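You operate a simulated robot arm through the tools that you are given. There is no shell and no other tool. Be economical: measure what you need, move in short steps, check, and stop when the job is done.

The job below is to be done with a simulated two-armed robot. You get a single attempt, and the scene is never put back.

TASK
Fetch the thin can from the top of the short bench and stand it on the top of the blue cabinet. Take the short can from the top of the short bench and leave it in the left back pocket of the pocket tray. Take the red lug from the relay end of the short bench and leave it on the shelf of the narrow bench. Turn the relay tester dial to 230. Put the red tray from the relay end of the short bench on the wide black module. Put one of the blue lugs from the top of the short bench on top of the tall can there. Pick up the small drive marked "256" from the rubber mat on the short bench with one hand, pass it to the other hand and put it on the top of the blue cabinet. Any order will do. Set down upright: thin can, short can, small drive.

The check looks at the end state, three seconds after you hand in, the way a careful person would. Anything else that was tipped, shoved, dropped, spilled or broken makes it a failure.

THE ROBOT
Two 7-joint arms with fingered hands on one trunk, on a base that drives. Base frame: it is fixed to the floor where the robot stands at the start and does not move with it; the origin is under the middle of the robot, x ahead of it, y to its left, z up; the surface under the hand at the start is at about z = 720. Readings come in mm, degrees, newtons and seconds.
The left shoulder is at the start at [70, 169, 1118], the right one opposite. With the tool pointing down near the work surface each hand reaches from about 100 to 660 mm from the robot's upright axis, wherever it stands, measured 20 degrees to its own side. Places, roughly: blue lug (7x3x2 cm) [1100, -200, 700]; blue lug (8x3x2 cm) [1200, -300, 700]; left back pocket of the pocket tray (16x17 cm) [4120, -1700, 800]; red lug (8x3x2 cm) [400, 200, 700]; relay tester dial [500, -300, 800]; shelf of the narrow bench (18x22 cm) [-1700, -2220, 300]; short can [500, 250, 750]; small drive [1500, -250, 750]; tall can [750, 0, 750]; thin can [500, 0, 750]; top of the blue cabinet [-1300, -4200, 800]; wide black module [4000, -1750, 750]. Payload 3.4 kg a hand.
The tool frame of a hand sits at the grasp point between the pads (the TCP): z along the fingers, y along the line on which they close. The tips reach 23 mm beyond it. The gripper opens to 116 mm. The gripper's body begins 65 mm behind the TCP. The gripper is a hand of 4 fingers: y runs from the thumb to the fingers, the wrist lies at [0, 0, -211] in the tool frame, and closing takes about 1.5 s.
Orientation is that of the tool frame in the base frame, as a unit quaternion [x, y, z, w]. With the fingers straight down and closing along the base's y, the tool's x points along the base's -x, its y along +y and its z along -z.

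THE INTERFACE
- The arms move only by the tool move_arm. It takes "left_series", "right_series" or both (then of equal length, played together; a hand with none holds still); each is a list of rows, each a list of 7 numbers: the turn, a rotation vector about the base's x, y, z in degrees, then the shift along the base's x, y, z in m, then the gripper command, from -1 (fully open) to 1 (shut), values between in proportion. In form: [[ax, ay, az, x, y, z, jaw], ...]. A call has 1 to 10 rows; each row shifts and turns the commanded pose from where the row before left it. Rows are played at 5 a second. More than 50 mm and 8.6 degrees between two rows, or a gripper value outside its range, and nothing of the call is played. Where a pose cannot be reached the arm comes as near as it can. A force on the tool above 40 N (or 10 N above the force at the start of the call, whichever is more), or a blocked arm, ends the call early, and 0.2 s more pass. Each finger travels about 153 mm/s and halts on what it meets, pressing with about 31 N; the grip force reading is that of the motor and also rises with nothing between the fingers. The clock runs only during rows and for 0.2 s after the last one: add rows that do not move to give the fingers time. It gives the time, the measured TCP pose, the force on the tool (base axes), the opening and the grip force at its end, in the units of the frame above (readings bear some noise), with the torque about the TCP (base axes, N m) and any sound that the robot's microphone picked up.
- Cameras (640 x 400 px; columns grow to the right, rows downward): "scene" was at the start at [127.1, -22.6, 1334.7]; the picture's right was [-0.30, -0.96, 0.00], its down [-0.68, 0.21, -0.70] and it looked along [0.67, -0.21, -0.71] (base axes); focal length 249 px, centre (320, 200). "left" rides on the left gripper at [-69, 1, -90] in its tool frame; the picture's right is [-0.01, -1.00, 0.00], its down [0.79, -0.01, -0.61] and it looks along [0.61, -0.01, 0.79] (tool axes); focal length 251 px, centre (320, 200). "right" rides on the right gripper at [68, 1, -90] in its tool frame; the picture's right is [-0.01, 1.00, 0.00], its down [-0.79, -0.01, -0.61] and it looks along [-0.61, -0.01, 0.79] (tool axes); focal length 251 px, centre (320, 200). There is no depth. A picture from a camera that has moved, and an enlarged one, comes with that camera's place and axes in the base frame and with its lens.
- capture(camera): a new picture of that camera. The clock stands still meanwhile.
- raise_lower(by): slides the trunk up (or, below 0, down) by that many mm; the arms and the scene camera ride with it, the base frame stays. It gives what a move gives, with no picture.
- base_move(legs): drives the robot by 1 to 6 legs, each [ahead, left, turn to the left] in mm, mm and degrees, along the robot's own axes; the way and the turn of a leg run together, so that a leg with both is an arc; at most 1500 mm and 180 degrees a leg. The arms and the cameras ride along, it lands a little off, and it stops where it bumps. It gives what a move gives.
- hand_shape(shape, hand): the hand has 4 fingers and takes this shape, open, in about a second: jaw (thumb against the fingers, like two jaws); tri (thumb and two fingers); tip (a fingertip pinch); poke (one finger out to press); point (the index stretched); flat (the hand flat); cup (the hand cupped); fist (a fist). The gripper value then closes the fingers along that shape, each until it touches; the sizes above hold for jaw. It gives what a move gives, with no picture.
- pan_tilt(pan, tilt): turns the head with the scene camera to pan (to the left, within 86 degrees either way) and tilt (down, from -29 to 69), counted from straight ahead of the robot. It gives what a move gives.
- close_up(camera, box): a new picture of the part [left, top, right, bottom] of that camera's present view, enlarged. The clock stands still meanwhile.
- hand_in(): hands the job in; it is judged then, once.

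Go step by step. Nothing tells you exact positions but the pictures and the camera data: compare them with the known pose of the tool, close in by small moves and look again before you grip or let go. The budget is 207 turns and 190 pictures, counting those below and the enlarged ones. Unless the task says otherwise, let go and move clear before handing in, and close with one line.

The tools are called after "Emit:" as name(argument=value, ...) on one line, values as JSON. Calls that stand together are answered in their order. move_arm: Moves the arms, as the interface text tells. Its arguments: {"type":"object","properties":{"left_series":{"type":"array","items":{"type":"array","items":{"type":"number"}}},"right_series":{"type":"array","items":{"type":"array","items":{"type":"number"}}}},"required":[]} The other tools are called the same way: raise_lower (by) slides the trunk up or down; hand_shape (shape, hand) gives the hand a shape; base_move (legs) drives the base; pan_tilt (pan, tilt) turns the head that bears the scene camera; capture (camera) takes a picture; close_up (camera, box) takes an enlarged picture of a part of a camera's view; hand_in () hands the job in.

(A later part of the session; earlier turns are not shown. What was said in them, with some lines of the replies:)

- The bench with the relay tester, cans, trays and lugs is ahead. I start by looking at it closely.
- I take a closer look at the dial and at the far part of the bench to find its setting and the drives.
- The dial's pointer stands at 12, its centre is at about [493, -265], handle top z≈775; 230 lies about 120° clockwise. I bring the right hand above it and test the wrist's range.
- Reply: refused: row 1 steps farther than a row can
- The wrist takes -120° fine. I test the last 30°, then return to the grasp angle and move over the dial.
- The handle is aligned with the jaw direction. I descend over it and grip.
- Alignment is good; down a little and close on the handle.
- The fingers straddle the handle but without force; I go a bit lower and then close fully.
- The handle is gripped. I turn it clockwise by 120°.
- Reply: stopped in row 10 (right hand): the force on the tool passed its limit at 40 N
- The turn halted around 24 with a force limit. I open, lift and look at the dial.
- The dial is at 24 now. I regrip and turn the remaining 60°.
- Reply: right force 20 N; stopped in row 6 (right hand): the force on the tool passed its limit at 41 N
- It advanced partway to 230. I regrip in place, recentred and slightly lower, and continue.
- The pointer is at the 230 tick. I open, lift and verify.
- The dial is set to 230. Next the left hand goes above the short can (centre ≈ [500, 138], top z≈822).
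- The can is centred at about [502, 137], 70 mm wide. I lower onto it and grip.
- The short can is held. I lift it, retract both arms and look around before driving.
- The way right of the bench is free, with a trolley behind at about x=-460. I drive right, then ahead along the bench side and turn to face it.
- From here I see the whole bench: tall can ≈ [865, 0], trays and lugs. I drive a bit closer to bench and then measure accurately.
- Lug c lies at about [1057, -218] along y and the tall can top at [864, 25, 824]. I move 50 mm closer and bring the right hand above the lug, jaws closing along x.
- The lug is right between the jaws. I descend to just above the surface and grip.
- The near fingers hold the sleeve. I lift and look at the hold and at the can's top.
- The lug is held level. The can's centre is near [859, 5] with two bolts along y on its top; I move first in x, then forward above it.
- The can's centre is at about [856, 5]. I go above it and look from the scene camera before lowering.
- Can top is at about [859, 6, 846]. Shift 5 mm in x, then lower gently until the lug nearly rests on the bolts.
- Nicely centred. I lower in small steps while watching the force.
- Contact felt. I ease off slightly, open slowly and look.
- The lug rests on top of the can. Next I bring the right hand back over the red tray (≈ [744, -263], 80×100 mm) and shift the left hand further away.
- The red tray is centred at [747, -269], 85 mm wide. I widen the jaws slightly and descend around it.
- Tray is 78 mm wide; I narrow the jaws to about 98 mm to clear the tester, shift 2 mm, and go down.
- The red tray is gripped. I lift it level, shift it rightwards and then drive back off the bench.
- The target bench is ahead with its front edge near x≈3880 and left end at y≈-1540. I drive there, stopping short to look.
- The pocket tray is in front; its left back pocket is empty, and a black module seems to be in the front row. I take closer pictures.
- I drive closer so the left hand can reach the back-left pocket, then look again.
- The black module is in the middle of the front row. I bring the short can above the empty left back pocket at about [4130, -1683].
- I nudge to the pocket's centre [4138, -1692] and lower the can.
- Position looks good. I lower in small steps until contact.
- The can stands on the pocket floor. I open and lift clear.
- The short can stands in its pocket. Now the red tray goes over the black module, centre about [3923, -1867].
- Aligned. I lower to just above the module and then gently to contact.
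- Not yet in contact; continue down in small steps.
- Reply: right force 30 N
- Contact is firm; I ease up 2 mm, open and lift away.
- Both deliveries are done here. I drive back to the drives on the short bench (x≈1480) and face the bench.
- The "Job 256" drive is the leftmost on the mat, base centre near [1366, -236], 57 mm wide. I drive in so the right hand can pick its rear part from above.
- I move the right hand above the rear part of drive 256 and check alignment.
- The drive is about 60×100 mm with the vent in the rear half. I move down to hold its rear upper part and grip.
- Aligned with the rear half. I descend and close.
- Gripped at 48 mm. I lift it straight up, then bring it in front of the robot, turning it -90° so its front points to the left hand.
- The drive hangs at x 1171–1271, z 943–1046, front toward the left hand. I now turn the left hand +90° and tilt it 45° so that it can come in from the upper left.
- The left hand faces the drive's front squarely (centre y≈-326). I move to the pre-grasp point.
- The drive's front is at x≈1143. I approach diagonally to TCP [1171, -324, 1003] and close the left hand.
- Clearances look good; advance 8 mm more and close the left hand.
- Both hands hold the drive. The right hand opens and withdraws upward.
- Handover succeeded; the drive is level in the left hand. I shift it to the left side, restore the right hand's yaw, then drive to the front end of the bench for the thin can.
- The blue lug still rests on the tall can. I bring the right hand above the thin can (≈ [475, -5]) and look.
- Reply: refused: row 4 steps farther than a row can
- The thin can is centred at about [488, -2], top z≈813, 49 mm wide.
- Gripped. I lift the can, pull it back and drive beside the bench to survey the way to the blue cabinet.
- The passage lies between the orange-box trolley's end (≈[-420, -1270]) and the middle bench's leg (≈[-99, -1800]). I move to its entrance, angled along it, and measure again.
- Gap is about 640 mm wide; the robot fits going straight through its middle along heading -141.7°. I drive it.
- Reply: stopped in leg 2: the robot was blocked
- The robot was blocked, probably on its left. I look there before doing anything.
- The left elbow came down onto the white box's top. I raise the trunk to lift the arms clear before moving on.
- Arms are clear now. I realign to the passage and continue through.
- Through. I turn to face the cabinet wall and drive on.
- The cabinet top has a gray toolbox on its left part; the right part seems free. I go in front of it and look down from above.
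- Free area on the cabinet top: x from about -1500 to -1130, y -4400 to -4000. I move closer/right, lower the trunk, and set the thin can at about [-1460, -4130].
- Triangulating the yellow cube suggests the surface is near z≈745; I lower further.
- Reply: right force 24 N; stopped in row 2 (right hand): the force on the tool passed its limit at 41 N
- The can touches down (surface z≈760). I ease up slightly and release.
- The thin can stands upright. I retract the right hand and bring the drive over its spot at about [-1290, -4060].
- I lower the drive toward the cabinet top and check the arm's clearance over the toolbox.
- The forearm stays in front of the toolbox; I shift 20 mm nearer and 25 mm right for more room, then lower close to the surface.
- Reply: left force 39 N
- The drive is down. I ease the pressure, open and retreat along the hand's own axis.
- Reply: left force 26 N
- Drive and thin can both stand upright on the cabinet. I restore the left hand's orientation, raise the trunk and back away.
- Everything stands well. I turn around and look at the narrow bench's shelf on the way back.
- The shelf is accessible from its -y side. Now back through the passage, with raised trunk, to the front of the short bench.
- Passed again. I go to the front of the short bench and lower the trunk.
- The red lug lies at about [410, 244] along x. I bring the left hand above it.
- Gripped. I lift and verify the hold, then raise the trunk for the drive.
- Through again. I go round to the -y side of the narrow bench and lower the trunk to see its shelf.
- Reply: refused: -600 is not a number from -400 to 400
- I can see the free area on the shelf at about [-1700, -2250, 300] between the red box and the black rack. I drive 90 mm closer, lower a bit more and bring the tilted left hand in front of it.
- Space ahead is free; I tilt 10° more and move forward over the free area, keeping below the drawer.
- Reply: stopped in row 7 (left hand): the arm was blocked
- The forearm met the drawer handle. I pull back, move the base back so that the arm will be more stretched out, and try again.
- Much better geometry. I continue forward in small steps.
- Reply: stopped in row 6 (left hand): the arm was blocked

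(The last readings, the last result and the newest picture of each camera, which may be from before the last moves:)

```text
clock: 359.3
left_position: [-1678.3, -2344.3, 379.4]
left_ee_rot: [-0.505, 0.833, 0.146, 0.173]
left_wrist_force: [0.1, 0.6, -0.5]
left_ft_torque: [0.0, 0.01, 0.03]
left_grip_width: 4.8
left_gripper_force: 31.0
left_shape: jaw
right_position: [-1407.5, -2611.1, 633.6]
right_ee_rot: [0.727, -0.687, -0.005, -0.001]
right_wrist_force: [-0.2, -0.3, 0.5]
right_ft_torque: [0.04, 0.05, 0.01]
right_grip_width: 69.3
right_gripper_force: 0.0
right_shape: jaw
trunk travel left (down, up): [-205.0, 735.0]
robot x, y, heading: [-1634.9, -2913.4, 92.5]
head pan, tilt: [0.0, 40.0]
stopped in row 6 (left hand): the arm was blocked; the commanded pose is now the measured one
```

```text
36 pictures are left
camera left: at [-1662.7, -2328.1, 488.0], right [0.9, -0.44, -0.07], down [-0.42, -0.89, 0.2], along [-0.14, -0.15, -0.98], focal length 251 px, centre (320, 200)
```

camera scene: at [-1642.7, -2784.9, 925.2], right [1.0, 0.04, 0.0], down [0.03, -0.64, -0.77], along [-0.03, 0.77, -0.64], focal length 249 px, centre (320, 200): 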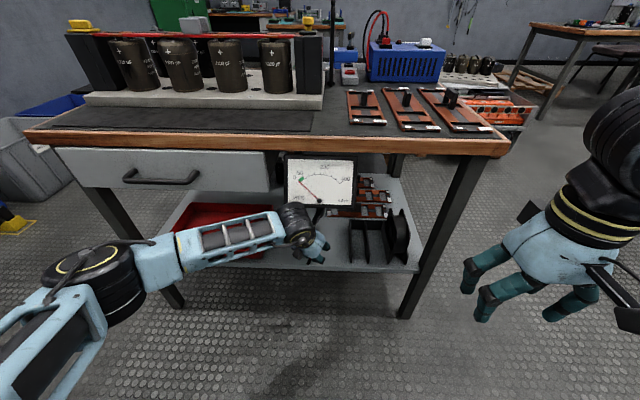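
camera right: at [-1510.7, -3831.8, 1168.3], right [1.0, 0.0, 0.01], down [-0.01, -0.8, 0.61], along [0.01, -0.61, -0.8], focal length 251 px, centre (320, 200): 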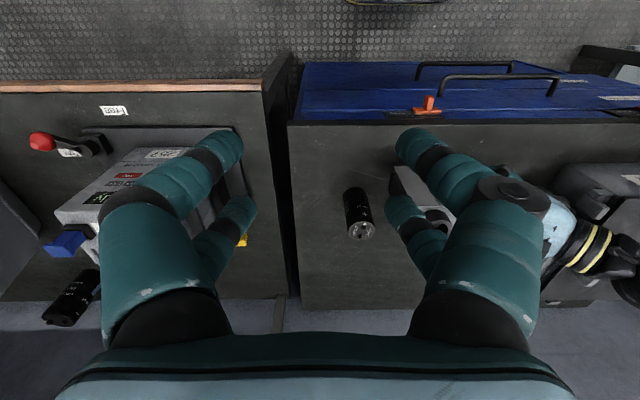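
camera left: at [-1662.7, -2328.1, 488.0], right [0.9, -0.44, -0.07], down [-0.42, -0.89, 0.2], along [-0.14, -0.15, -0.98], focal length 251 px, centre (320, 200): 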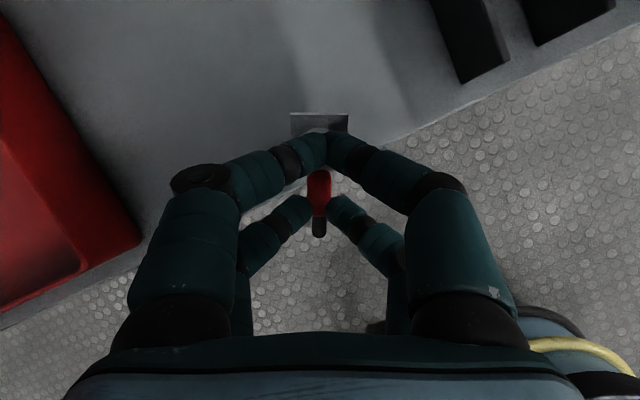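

The wrist met the meter hanging at the bench front (bottom z≈560). I back off, straighten the base, and tilt the hand to about 45° so the wrist stays low and outside.

Emit:
move_arm(left_series=[[0, 0, 0, -0.01, -0.04, 0, 1], [4.5, -2.1, 0, -0.01, -0.03, 0.005, 1], [4.5, -2.1, 0, 0, 0, 0.005, 1], [4.5, -2.1, 0, 0, 0, 0.005, 1], [4.5, -2.1, 0, 0, 0, 0.005, 1], [0, 0, 0, 0, 0, 0, 1]])

Emit:
base_move(legs=[[0, 0, -2.5]])

Emit:
capture(camera="scene")

```text
clock: 360.7
left_position: [-1698.9, -2407.9, 395.5]
left_ee_rot: [-0.483, 0.785, 0.234, 0.309]
left_wrist_force: [-0.2, 0.0, 0.3]
left_ft_torque: [0.02, -0.03, -0.02]
left_grip_width: 5.0
left_gripper_force: 31.9
left_shape: jaw
right_position: [-1405.7, -2606.0, 628.8]
right_ee_rot: [0.726, -0.687, -0.004, 0.003]
right_wrist_force: [0.0, -0.6, 0.3]
right_ft_torque: [-0.02, 0.01, 0.0]
right_grip_width: 69.3
right_gripper_force: 0.0
right_shape: jaw
trunk travel left (down, up): [-205.0, 735.0]
robot x, y, heading: [-1631.1, -2911.3, 92.4]
head pan, tilt: [0.0, 40.0]
```

```text
clock: 361.5
left_position: [-1677.5, -2404.7, 395.9]
left_ee_rot: [-0.467, 0.795, 0.229, 0.313]
left_wrist_force: [0.2, 0.6, 0.3]
left_ft_torque: [0.0, 0.01, 0.0]
left_grip_width: 5.1
left_gripper_force: 30.4
left_shape: jaw
right_position: [-1392.6, -2616.0, 627.7]
right_ee_rot: [0.711, -0.703, -0.003, 0.003]
right_wrist_force: [0.0, -0.4, -0.2]
right_ft_torque: [-0.01, 0.0, 0.02]
right_grip_width: 69.2
right_gripper_force: 0.1
right_shape: jaw
trunk travel left (down, up): [-205.0, 735.0]
robot x, y, heading: [-1633.6, -2912.8, 90.0]
head pan, tilt: [0.0, 40.0]
```

```text
35 pictures are left
camera scene: at [-1634.1, -2776.3, 922.7], right [1.0, 0.0, 0.0], down [0.0, -0.64, -0.77], along [0.0, 0.77, -0.64], focal length 249 px, centre (320, 200)
```

scene: 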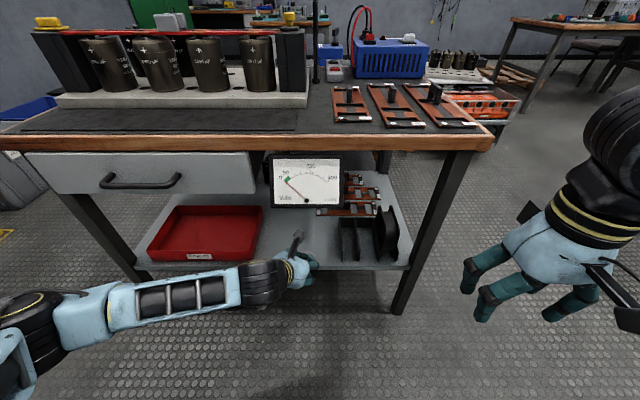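

Tilt is 45° now. I go lower and forward over the shelf's front area at about [-1710, -2283].

Emit:
move_arm(left_series=[[0, 0, 0, -0.015, 0, -0.015, 1], [0, 0, 0, -0.015, 0.02, -0.012, 1], [0, 0, 0, -0.003, 0.03, 0, 1], [0, 0, 0, 0, 0.03, 0, 1], [0, 0, 0, 0, 0.03, 0, 1], [0, 0, 0, 0, 0.012, 0, 1], [0, 0, 0, 0, 0, 0, 1]])

Emit:
capture(camera="scene")

Emit:
capture(camera="left")

```text
clock: 363.1
left_position: [-1708.4, -2282.0, 368.2]
left_ee_rot: [-0.467, 0.795, 0.229, 0.313]
left_wrist_force: [0.3, -0.8, 0.5]
left_ft_torque: [0.01, -0.01, -0.02]
left_grip_width: 4.8
left_gripper_force: 31.1
left_shape: jaw
right_position: [-1392.3, -2616.1, 628.4]
right_ee_rot: [0.711, -0.703, -0.002, 0.003]
right_wrist_force: [-0.1, 0.0, -0.4]
right_ft_torque: [0.01, 0.0, 0.02]
right_grip_width: 69.2
right_gripper_force: 0.0
right_shape: jaw
trunk travel left (down, up): [-205.0, 735.0]
robot x, y, heading: [-1631.5, -2912.6, 90.1]
head pan, tilt: [0.0, 40.0]
```

```text
34 pictures are left
camera scene: at [-1634.2, -2776.3, 922.7], right [1.0, 0.0, 0.0], down [0.0, -0.64, -0.77], along [0.0, 0.77, -0.64], focal length 249 px, centre (320, 200)
```

scene: 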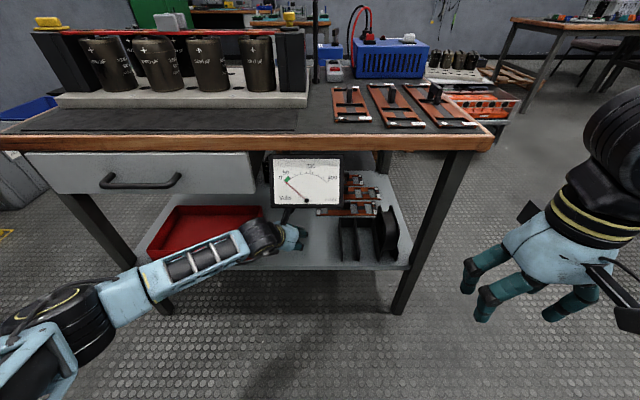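

```text
33 pictures are left
camera left: at [-1709.0, -2300.2, 479.2], right [0.89, -0.45, -0.06], down [-0.46, -0.88, -0.14], along [0.01, 0.16, -0.99], focal length 251 px, centre (320, 200)
```

left: 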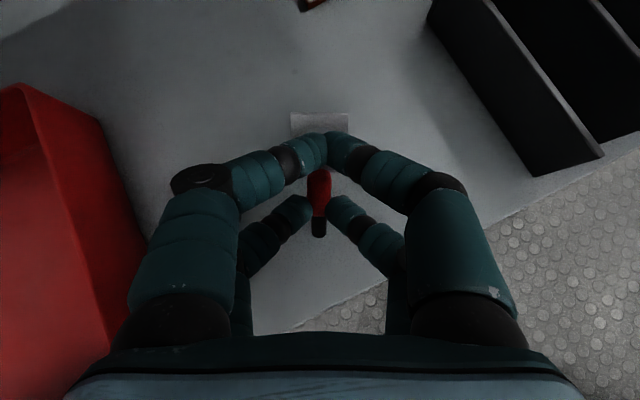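

The lug is over the free shelf area. I go slightly deeper and lower until it touches.

Emit:
move_arm(left_series=[[0, 0, 0, 0, 0, -0.01, 1], [0, 0, 0, 0, 0.02, 0, 1], [0, 0, 0, 0, 0, -0.006, 1], [0, 0, 0, 0, 0, 0, 1]])

Emit:
move_arm(left_series=[[0, 0, 0, 0, 0, -0.003, 1], [0, 0, 0, 0, 0, -0.003, 1], [0, 0, 0, 0, 0, 0, 1]])

Emit:
move_arm(left_series=[[0, 0, 0, 0, 0, -0.003, 1], [0, 0, 0, 0, 0, 0, 1]])

Emit:
capture(camera="left")

```text
clock: 364.1
left_position: [-1710.3, -2262.0, 352.2]
left_ee_rot: [-0.467, 0.794, 0.229, 0.314]
left_wrist_force: [-0.1, 0.0, -0.5]
left_ft_torque: [-0.01, 0.0, -0.02]
left_grip_width: 5.1
left_gripper_force: 30.9
left_shape: jaw
right_position: [-1391.4, -2616.8, 628.7]
right_ee_rot: [0.711, -0.703, -0.002, 0.003]
right_wrist_force: [0.6, -0.3, 0.5]
right_ft_torque: [0.02, 0.02, -0.01]
right_grip_width: 69.3
right_gripper_force: 0.2
right_shape: jaw
trunk travel left (down, up): [-205.0, 735.0]
robot x, y, heading: [-1636.3, -2915.6, 90.1]
head pan, tilt: [0.0, 40.0]
```

```text
clock: 364.9
left_position: [-1710.2, -2263.2, 345.7]
left_ee_rot: [-0.467, 0.795, 0.228, 0.313]
left_wrist_force: [-0.1, 0.6, -0.3]
left_ft_torque: [-0.02, -0.01, -0.01]
left_grip_width: 5.0
left_gripper_force: 30.4
left_shape: jaw
right_position: [-1392.9, -2616.8, 628.8]
right_ee_rot: [0.711, -0.703, -0.003, 0.003]
right_wrist_force: [-0.5, 0.0, -0.5]
right_ft_torque: [-0.02, 0.02, 0.0]
right_grip_width: 69.2
right_gripper_force: 0.1
right_shape: jaw
trunk travel left (down, up): [-205.0, 735.0]
robot x, y, heading: [-1635.7, -2914.1, 90.0]
head pan, tilt: [0.0, 40.0]
```

```text
clock: 365.5
left_position: [-1709.3, -2261.4, 345.4]
left_ee_rot: [-0.466, 0.795, 0.229, 0.314]
left_wrist_force: [-0.3, 1.3, 5.3]
left_ft_torque: [-0.05, 0.06, -0.01]
left_grip_width: 5.2
left_gripper_force: 30.6
left_shape: jaw
right_position: [-1390.6, -2615.9, 629.3]
right_ee_rot: [0.711, -0.703, -0.004, 0.003]
right_wrist_force: [0.2, 0.9, 0.3]
right_ft_torque: [-0.02, -0.01, -0.01]
right_grip_width: 69.1
right_gripper_force: 0.0
right_shape: jaw
trunk travel left (down, up): [-205.0, 735.0]
robot x, y, heading: [-1632.9, -2912.4, 89.9]
head pan, tilt: [0.0, 40.0]
```

```text
32 pictures are left
camera left: at [-1709.9, -2280.8, 455.8], right [0.89, -0.45, -0.07], down [-0.46, -0.88, -0.14], along [0.01, 0.16, -0.99], focal length 251 px, centre (320, 200)
```

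left: 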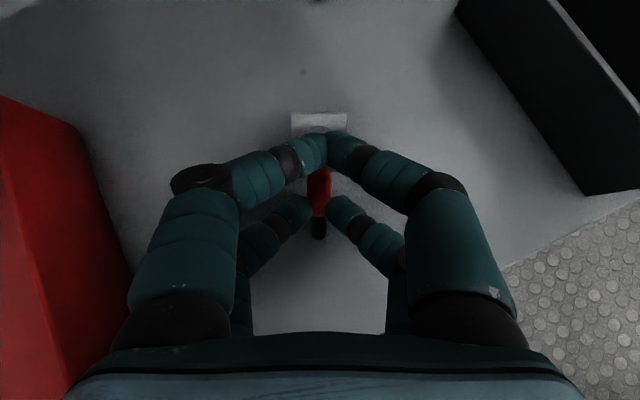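

The lug's tail touches the shelf. I lower a few more mm to let it settle, then open gently.

Emit:
move_arm(left_series=[[0, 0, 0, 0, 0, -0.002, 1], [0, 0, 0, 0, 0, -0.002, 1], [0, 0, 0, 0, 0, 0, 0.9], [0, 0, 0, 0, 0, 0, 0.8], [0, 0, 0, 0, 0, 0, 0.65], [0, 0, 0, 0, 0, 0, 0.5], [0, 0, 0, 0, 0, 0, 0.4], [0, 0, 0, 0, 0, 0, 0.4]])

Emit:
capture(camera="left")

```text
clock: 367.3
left_position: [-1709.1, -2263.2, 338.6]
left_ee_rot: [-0.466, 0.795, 0.228, 0.313]
left_wrist_force: [0.3, 0.4, 0.1]
left_ft_torque: [-0.02, -0.02, 0.0]
left_grip_width: 34.1
left_gripper_force: 0.1
left_shape: jaw
right_position: [-1391.3, -2615.9, 627.5]
right_ee_rot: [0.711, -0.703, -0.003, 0.003]
right_wrist_force: [0.3, 0.2, 0.6]
right_ft_torque: [0.02, 0.01, 0.0]
right_grip_width: 69.4
right_gripper_force: 0.0
right_shape: jaw
trunk travel left (down, up): [-205.0, 735.0]
robot x, y, heading: [-1635.8, -2915.2, 89.9]
head pan, tilt: [0.0, 40.0]
```

```text
31 pictures are left
camera left: at [-1709.8, -2280.7, 450.0], right [0.89, -0.45, -0.07], down [-0.46, -0.88, -0.14], along [0.01, 0.16, -0.99], focal length 251 px, centre (320, 200)
```

left: 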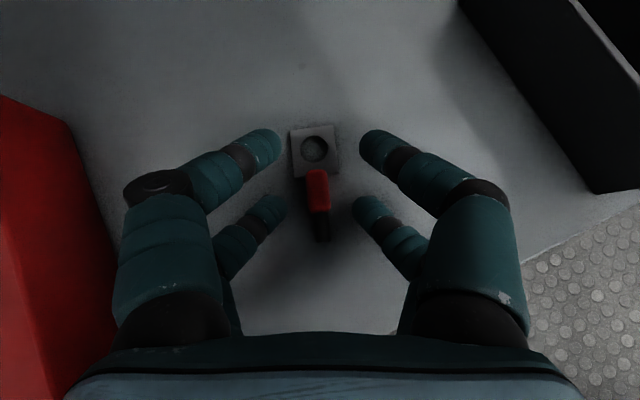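

The lug lies flat on the shelf. I retract the hand along its axis and out of the bench.

Emit:
move_arm(left_series=[[0, 0, 0, -0.004, -0.01, 0.012, 0.4], [0, 0, 0, -0.006, -0.018, 0.018, 0.4], [0, 0, 0, -0.006, -0.03, 0.012, 0.4], [0, 0, 0, 0, -0.04, 0.005, 0.4], [0, 0, 0, 0, -0.045, 0, 0.4], [0, 0, 0, 0, -0.045, 0, 0.4], [0, 0, 0, 0, -0.03, 0, 0.4]])

Emit:
base_move(legs=[[-250, 0, 0]])

Emit:
capture(camera="scene")

Emit:
close_up(camera="scene", box=[200, 100, 420, 260])

```text
clock: 368.9
left_position: [-1737.9, -2456.0, 385.7]
left_ee_rot: [-0.467, 0.796, 0.225, 0.312]
left_wrist_force: [0.2, 0.0, 1.2]
left_ft_torque: [0.0, -0.03, 0.0]
left_grip_width: 34.7
left_gripper_force: 0.0
left_shape: jaw
left hand out of reach, approached as far as the arm can: row 6, 7
right_position: [-1391.5, -2616.6, 629.6]
right_ee_rot: [0.711, -0.703, -0.003, 0.004]
right_wrist_force: [-0.2, -0.6, 1.6]
right_ft_torque: [0.01, -0.02, 0.01]
right_grip_width: 69.3
right_gripper_force: 0.0
right_shape: jaw
trunk travel left (down, up): [-205.0, 735.0]
robot x, y, heading: [-1633.4, -2910.1, 89.8]
head pan, tilt: [0.0, 40.0]
```

```text
clock: 370.7
left_position: [-1737.6, -2704.1, 386.0]
left_ee_rot: [-0.467, 0.796, 0.226, 0.312]
left_wrist_force: [0.6, -1.1, 0.5]
left_ft_torque: [0.01, 0.0, -0.01]
left_grip_width: 34.8
left_gripper_force: 0.1
left_shape: jaw
right_position: [-1392.4, -2864.2, 628.6]
right_ee_rot: [0.712, -0.703, -0.003, 0.002]
right_wrist_force: [0.2, 0.5, -0.4]
right_ft_torque: [0.0, 0.0, -0.01]
right_grip_width: 69.1
right_gripper_force: 0.1
right_shape: jaw
trunk travel left (down, up): [-205.0, 735.0]
robot x, y, heading: [-1632.0, -3162.3, 89.9]
head pan, tilt: [0.0, 40.0]
```

```text
30 pictures are left
camera scene: at [-1634.6, -3024.6, 922.8], right [1.0, 0.0, 0.0], down [0.0, -0.64, -0.77], along [0.0, 0.77, -0.64], focal length 249 px, centre (320, 200)
```

scene: 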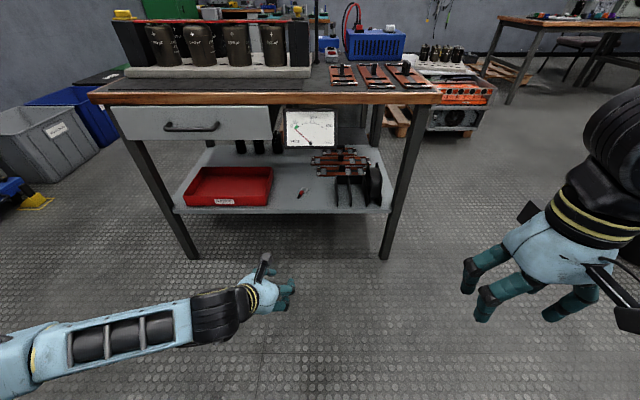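

```text
2.50 times, centred on (310, 180) of scene
camera zoom: at [-1634.6, -3024.6, 922.8], right [1.0, 0.0, 0.0], down [0.0, -0.64, -0.77], along [0.0, 0.77, -0.64], focal length 623 px, centre (345, 250)
```

zoom: 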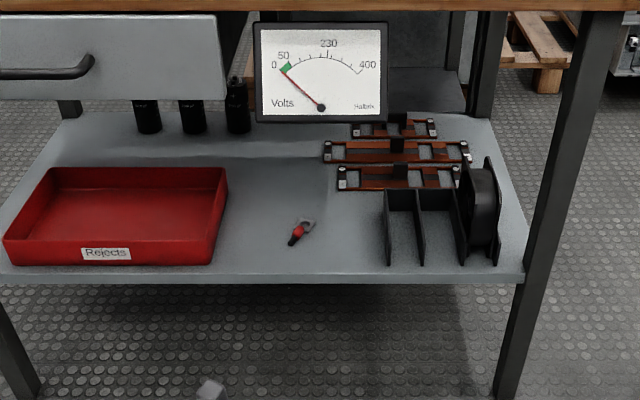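

The red lug lies on the shelf, and the other six jobs are done. Both hands are empty and clear, so I hand in.

Emit:
hand_in()

```text
The job is handed in.
```

All seven jobs are done and handed in, but the robot made contact on the way: the left arm touched the white box and twice met the narrow bench's front, and I saw nothing displaced.
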